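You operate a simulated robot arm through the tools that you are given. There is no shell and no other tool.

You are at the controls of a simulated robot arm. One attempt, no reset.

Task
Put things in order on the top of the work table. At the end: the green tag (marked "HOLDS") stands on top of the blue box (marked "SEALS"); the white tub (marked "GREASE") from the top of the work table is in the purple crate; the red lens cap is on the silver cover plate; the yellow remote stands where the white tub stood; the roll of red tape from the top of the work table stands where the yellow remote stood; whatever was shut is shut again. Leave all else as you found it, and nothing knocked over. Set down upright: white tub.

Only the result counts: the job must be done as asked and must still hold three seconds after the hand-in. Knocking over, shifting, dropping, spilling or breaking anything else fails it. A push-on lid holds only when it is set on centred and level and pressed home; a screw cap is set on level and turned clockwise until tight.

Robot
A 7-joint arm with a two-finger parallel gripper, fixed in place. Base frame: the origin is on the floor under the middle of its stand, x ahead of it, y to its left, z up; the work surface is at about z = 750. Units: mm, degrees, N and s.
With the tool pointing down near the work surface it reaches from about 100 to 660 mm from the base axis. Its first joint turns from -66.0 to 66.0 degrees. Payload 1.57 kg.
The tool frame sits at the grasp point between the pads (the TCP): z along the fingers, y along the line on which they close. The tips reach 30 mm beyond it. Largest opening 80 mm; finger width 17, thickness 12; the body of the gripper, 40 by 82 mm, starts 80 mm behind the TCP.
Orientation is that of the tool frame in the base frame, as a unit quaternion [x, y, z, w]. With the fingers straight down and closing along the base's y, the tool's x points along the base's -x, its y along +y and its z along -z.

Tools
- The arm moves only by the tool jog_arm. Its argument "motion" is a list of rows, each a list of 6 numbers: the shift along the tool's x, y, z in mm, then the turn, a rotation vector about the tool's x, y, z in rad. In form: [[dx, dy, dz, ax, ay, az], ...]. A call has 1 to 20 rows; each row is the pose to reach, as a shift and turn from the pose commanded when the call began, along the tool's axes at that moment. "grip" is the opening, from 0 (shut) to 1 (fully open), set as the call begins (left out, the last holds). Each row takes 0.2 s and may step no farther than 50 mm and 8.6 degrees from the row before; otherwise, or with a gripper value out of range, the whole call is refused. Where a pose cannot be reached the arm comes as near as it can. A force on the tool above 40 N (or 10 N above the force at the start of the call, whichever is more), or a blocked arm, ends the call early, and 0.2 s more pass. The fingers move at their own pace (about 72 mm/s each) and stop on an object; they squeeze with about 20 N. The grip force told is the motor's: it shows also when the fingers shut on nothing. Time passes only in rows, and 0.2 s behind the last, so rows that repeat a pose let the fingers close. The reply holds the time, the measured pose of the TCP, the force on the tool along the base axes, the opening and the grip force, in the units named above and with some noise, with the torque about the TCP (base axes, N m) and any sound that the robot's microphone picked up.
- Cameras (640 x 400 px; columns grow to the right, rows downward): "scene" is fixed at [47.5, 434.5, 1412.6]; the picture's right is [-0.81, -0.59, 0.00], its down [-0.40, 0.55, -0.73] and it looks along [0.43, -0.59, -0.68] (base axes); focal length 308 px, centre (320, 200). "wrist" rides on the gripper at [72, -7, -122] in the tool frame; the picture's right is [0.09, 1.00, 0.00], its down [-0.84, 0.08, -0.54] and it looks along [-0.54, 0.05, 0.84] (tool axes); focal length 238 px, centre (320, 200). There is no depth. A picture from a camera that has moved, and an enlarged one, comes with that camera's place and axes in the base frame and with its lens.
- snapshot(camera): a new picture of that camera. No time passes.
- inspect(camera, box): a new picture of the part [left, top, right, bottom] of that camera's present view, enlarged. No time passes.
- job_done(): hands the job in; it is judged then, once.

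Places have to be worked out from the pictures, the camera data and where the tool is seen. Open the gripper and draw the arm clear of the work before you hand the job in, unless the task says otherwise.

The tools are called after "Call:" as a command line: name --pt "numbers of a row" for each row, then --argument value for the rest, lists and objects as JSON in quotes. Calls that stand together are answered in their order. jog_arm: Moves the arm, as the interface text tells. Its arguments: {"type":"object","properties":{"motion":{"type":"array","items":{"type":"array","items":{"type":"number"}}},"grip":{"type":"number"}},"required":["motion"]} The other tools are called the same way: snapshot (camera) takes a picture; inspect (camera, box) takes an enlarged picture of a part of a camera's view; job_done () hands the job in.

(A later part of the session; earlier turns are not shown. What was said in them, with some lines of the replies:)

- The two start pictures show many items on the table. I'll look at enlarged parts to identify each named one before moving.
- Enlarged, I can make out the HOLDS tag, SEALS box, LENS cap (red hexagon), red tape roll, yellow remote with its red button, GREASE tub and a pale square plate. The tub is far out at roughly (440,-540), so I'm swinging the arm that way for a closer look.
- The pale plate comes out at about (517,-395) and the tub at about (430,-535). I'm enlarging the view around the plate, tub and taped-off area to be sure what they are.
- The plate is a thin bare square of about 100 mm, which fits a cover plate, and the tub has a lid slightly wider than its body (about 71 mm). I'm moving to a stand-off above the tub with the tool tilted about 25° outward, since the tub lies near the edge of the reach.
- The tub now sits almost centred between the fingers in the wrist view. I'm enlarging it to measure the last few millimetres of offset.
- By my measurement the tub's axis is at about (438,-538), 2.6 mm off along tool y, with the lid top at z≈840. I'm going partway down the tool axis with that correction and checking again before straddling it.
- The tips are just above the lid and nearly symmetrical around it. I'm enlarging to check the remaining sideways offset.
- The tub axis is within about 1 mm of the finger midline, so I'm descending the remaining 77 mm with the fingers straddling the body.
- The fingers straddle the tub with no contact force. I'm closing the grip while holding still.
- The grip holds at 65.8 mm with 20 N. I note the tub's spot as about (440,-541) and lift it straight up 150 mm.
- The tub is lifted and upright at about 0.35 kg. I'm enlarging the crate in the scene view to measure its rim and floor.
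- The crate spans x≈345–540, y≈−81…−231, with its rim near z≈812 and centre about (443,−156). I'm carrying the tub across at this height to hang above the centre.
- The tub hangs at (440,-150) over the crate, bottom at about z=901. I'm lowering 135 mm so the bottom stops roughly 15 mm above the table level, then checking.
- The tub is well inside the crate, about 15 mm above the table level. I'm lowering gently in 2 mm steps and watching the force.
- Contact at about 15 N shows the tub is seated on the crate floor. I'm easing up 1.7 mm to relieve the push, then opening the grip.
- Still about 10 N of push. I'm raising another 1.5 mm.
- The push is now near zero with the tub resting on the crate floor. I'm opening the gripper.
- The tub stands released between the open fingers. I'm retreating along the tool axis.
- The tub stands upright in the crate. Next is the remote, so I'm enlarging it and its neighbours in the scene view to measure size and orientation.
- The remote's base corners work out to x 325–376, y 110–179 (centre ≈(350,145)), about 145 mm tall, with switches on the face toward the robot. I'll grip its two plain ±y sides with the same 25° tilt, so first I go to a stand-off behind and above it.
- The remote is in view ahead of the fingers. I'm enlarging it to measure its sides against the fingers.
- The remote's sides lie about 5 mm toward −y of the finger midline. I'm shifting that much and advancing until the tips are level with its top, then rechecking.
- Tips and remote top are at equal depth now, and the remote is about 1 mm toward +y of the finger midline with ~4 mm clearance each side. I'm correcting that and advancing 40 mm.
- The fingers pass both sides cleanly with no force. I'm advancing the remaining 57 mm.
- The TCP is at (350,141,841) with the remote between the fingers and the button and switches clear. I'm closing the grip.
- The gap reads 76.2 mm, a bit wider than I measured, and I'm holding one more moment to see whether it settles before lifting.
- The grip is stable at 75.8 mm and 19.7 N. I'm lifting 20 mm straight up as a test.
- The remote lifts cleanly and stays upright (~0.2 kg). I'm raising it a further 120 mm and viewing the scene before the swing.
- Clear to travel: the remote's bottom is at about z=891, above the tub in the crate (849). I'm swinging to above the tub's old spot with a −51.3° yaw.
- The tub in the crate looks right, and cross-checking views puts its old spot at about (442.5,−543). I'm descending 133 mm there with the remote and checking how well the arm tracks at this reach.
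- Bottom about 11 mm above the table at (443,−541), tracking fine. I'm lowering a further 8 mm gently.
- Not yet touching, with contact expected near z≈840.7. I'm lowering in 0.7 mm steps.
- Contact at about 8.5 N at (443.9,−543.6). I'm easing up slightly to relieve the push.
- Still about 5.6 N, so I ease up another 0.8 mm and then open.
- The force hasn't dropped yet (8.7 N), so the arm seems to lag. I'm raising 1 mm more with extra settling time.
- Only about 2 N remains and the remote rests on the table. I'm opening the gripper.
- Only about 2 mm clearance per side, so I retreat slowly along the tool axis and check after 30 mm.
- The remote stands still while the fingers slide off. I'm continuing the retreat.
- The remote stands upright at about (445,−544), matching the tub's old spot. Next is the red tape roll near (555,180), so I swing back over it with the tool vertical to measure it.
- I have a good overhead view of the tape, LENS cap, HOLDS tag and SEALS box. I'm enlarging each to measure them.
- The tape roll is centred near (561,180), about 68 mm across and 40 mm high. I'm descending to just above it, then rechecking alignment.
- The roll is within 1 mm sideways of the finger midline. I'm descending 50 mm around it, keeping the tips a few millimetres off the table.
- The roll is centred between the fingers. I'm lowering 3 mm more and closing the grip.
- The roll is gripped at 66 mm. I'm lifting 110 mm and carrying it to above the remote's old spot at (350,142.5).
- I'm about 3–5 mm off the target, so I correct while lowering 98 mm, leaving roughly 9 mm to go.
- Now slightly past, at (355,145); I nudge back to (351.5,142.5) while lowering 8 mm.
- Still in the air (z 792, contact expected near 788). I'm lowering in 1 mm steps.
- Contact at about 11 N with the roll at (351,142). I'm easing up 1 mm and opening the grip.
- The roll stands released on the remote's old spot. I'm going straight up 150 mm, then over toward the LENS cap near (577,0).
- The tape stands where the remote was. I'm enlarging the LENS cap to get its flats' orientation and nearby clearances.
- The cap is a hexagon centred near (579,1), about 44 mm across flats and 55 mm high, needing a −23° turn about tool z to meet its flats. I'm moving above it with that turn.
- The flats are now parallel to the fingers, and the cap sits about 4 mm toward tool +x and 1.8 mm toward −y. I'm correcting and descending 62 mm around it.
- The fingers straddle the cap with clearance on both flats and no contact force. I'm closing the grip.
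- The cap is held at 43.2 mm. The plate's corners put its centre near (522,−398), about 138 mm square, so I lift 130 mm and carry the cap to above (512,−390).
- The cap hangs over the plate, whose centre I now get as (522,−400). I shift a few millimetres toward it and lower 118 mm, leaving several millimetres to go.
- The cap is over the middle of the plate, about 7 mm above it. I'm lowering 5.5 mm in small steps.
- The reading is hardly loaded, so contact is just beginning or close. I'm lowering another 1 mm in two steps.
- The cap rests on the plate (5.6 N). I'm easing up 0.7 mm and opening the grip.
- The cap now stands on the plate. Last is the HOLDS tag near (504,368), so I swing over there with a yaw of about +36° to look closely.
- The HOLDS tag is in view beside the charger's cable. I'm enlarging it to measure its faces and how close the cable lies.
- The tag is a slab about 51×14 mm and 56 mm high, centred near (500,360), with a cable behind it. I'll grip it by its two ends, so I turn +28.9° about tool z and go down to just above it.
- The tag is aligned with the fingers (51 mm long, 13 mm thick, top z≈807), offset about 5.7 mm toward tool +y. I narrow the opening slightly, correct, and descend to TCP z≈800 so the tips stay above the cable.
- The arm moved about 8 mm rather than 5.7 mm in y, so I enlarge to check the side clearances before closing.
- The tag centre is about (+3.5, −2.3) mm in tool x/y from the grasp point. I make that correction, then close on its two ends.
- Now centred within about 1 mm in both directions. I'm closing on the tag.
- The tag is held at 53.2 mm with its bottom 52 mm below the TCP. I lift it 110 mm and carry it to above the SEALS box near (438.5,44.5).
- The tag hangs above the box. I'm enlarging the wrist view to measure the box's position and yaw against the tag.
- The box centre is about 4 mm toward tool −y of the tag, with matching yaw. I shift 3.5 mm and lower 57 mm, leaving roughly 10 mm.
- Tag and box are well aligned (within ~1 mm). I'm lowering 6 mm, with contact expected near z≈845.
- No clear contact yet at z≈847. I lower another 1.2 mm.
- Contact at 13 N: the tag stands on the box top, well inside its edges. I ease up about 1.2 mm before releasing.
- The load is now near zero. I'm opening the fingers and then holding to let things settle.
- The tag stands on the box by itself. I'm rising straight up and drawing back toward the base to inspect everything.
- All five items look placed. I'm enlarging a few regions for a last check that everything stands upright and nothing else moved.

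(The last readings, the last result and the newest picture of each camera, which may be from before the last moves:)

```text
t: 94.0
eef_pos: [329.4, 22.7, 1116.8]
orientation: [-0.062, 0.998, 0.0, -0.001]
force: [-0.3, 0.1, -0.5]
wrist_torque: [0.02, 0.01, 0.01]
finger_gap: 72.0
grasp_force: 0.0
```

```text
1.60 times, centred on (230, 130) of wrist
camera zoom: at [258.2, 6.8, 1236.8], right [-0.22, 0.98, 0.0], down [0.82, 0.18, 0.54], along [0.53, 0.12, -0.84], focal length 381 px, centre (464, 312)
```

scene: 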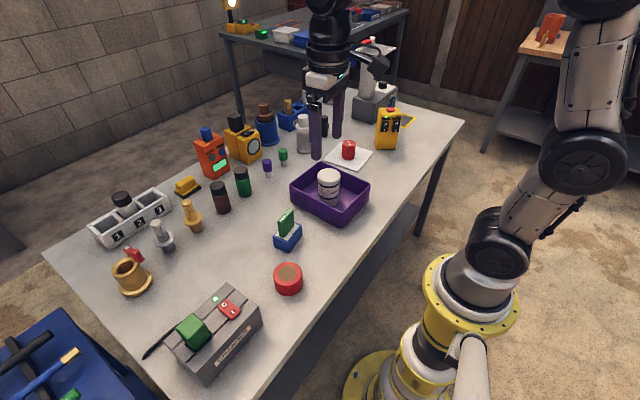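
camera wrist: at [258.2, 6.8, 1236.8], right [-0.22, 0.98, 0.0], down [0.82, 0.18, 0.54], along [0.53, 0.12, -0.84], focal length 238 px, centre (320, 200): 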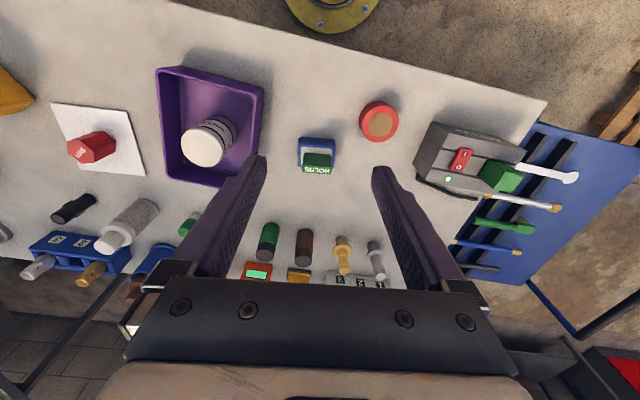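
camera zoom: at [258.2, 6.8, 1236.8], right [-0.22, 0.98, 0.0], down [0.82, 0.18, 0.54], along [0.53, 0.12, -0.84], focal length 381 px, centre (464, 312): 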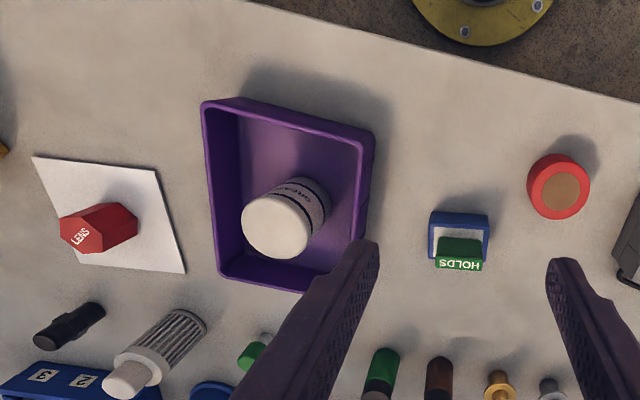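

Everything stands where asked: tub in crate, cap on plate, remote and tape on their new spots, tag on the box, and the neighbours look untouched. I open the gripper fully and let it settle clear of the work.

Call:
jog_arm --grip 1 --pt "0 0 -10 0 0 0" --pt "0 0 -20 0 0 0" --pt "0 0 -20 0 0 0" --pt "0 0 -20 0 0 0"

Call:
snapshot --camera "scene"

```text
t: 95.0
eef_pos: [329.7, 25.6, 1135.9]
orientation: [-0.064, 0.998, 0.001, 0.0]
force: [0.2, 0.7, 0.3]
wrist_torque: [0.02, -0.05, 0.01]
finger_gap: 80.1
grasp_force: 0.1
```

```text
taken
```

scene: 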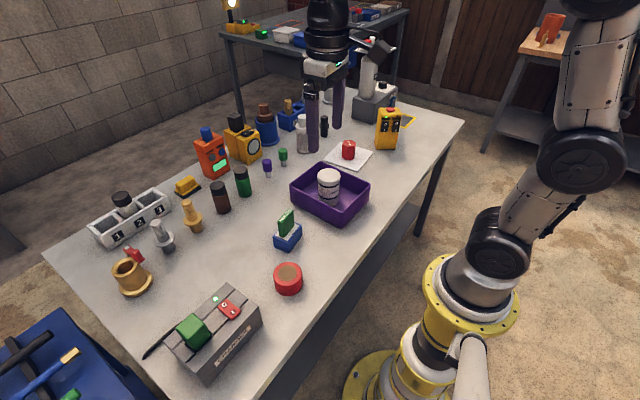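

The newest picture shows all five items stable, the gripper open and the arm clear of the work. I'm handing the job in.

Call:
job_done

```text
The job is handed in.
```

I moved all five items to where you asked and handed the job in; the tool gave no verdict. In the last pictures everything stood upright and nothing else looked moved.

| Item | Where it is now |
|---|---|
| White tub (GREASE) | Upright in the purple crate, near its centre |
| Yellow remote | At about (444, −543) mm, within a few millimetres of where the tub stood, and turned about 51° from how it stood before |
| Roll of red tape | At about (351, 142) mm, where the remote stood |
| Red lens cap | On the pale square plate, about 8 mm from its centre |
| Green tag (HOLDS) | Standing on top of the blue box (SEALS) |

- **Cover plate:** I took the thin pale square plate (about 137 mm across) to be the silver cover plate. It looks near-white in the pictures, but nothing else loose on the table fitted.
- **Tub's old spot:** this left no mark, so I worked it out from several camera views. Those views agreed to within about 5 mm.
- **Shut things:** I did not open anything, so nothing needed shutting again. The remote's switches and button were not touched.
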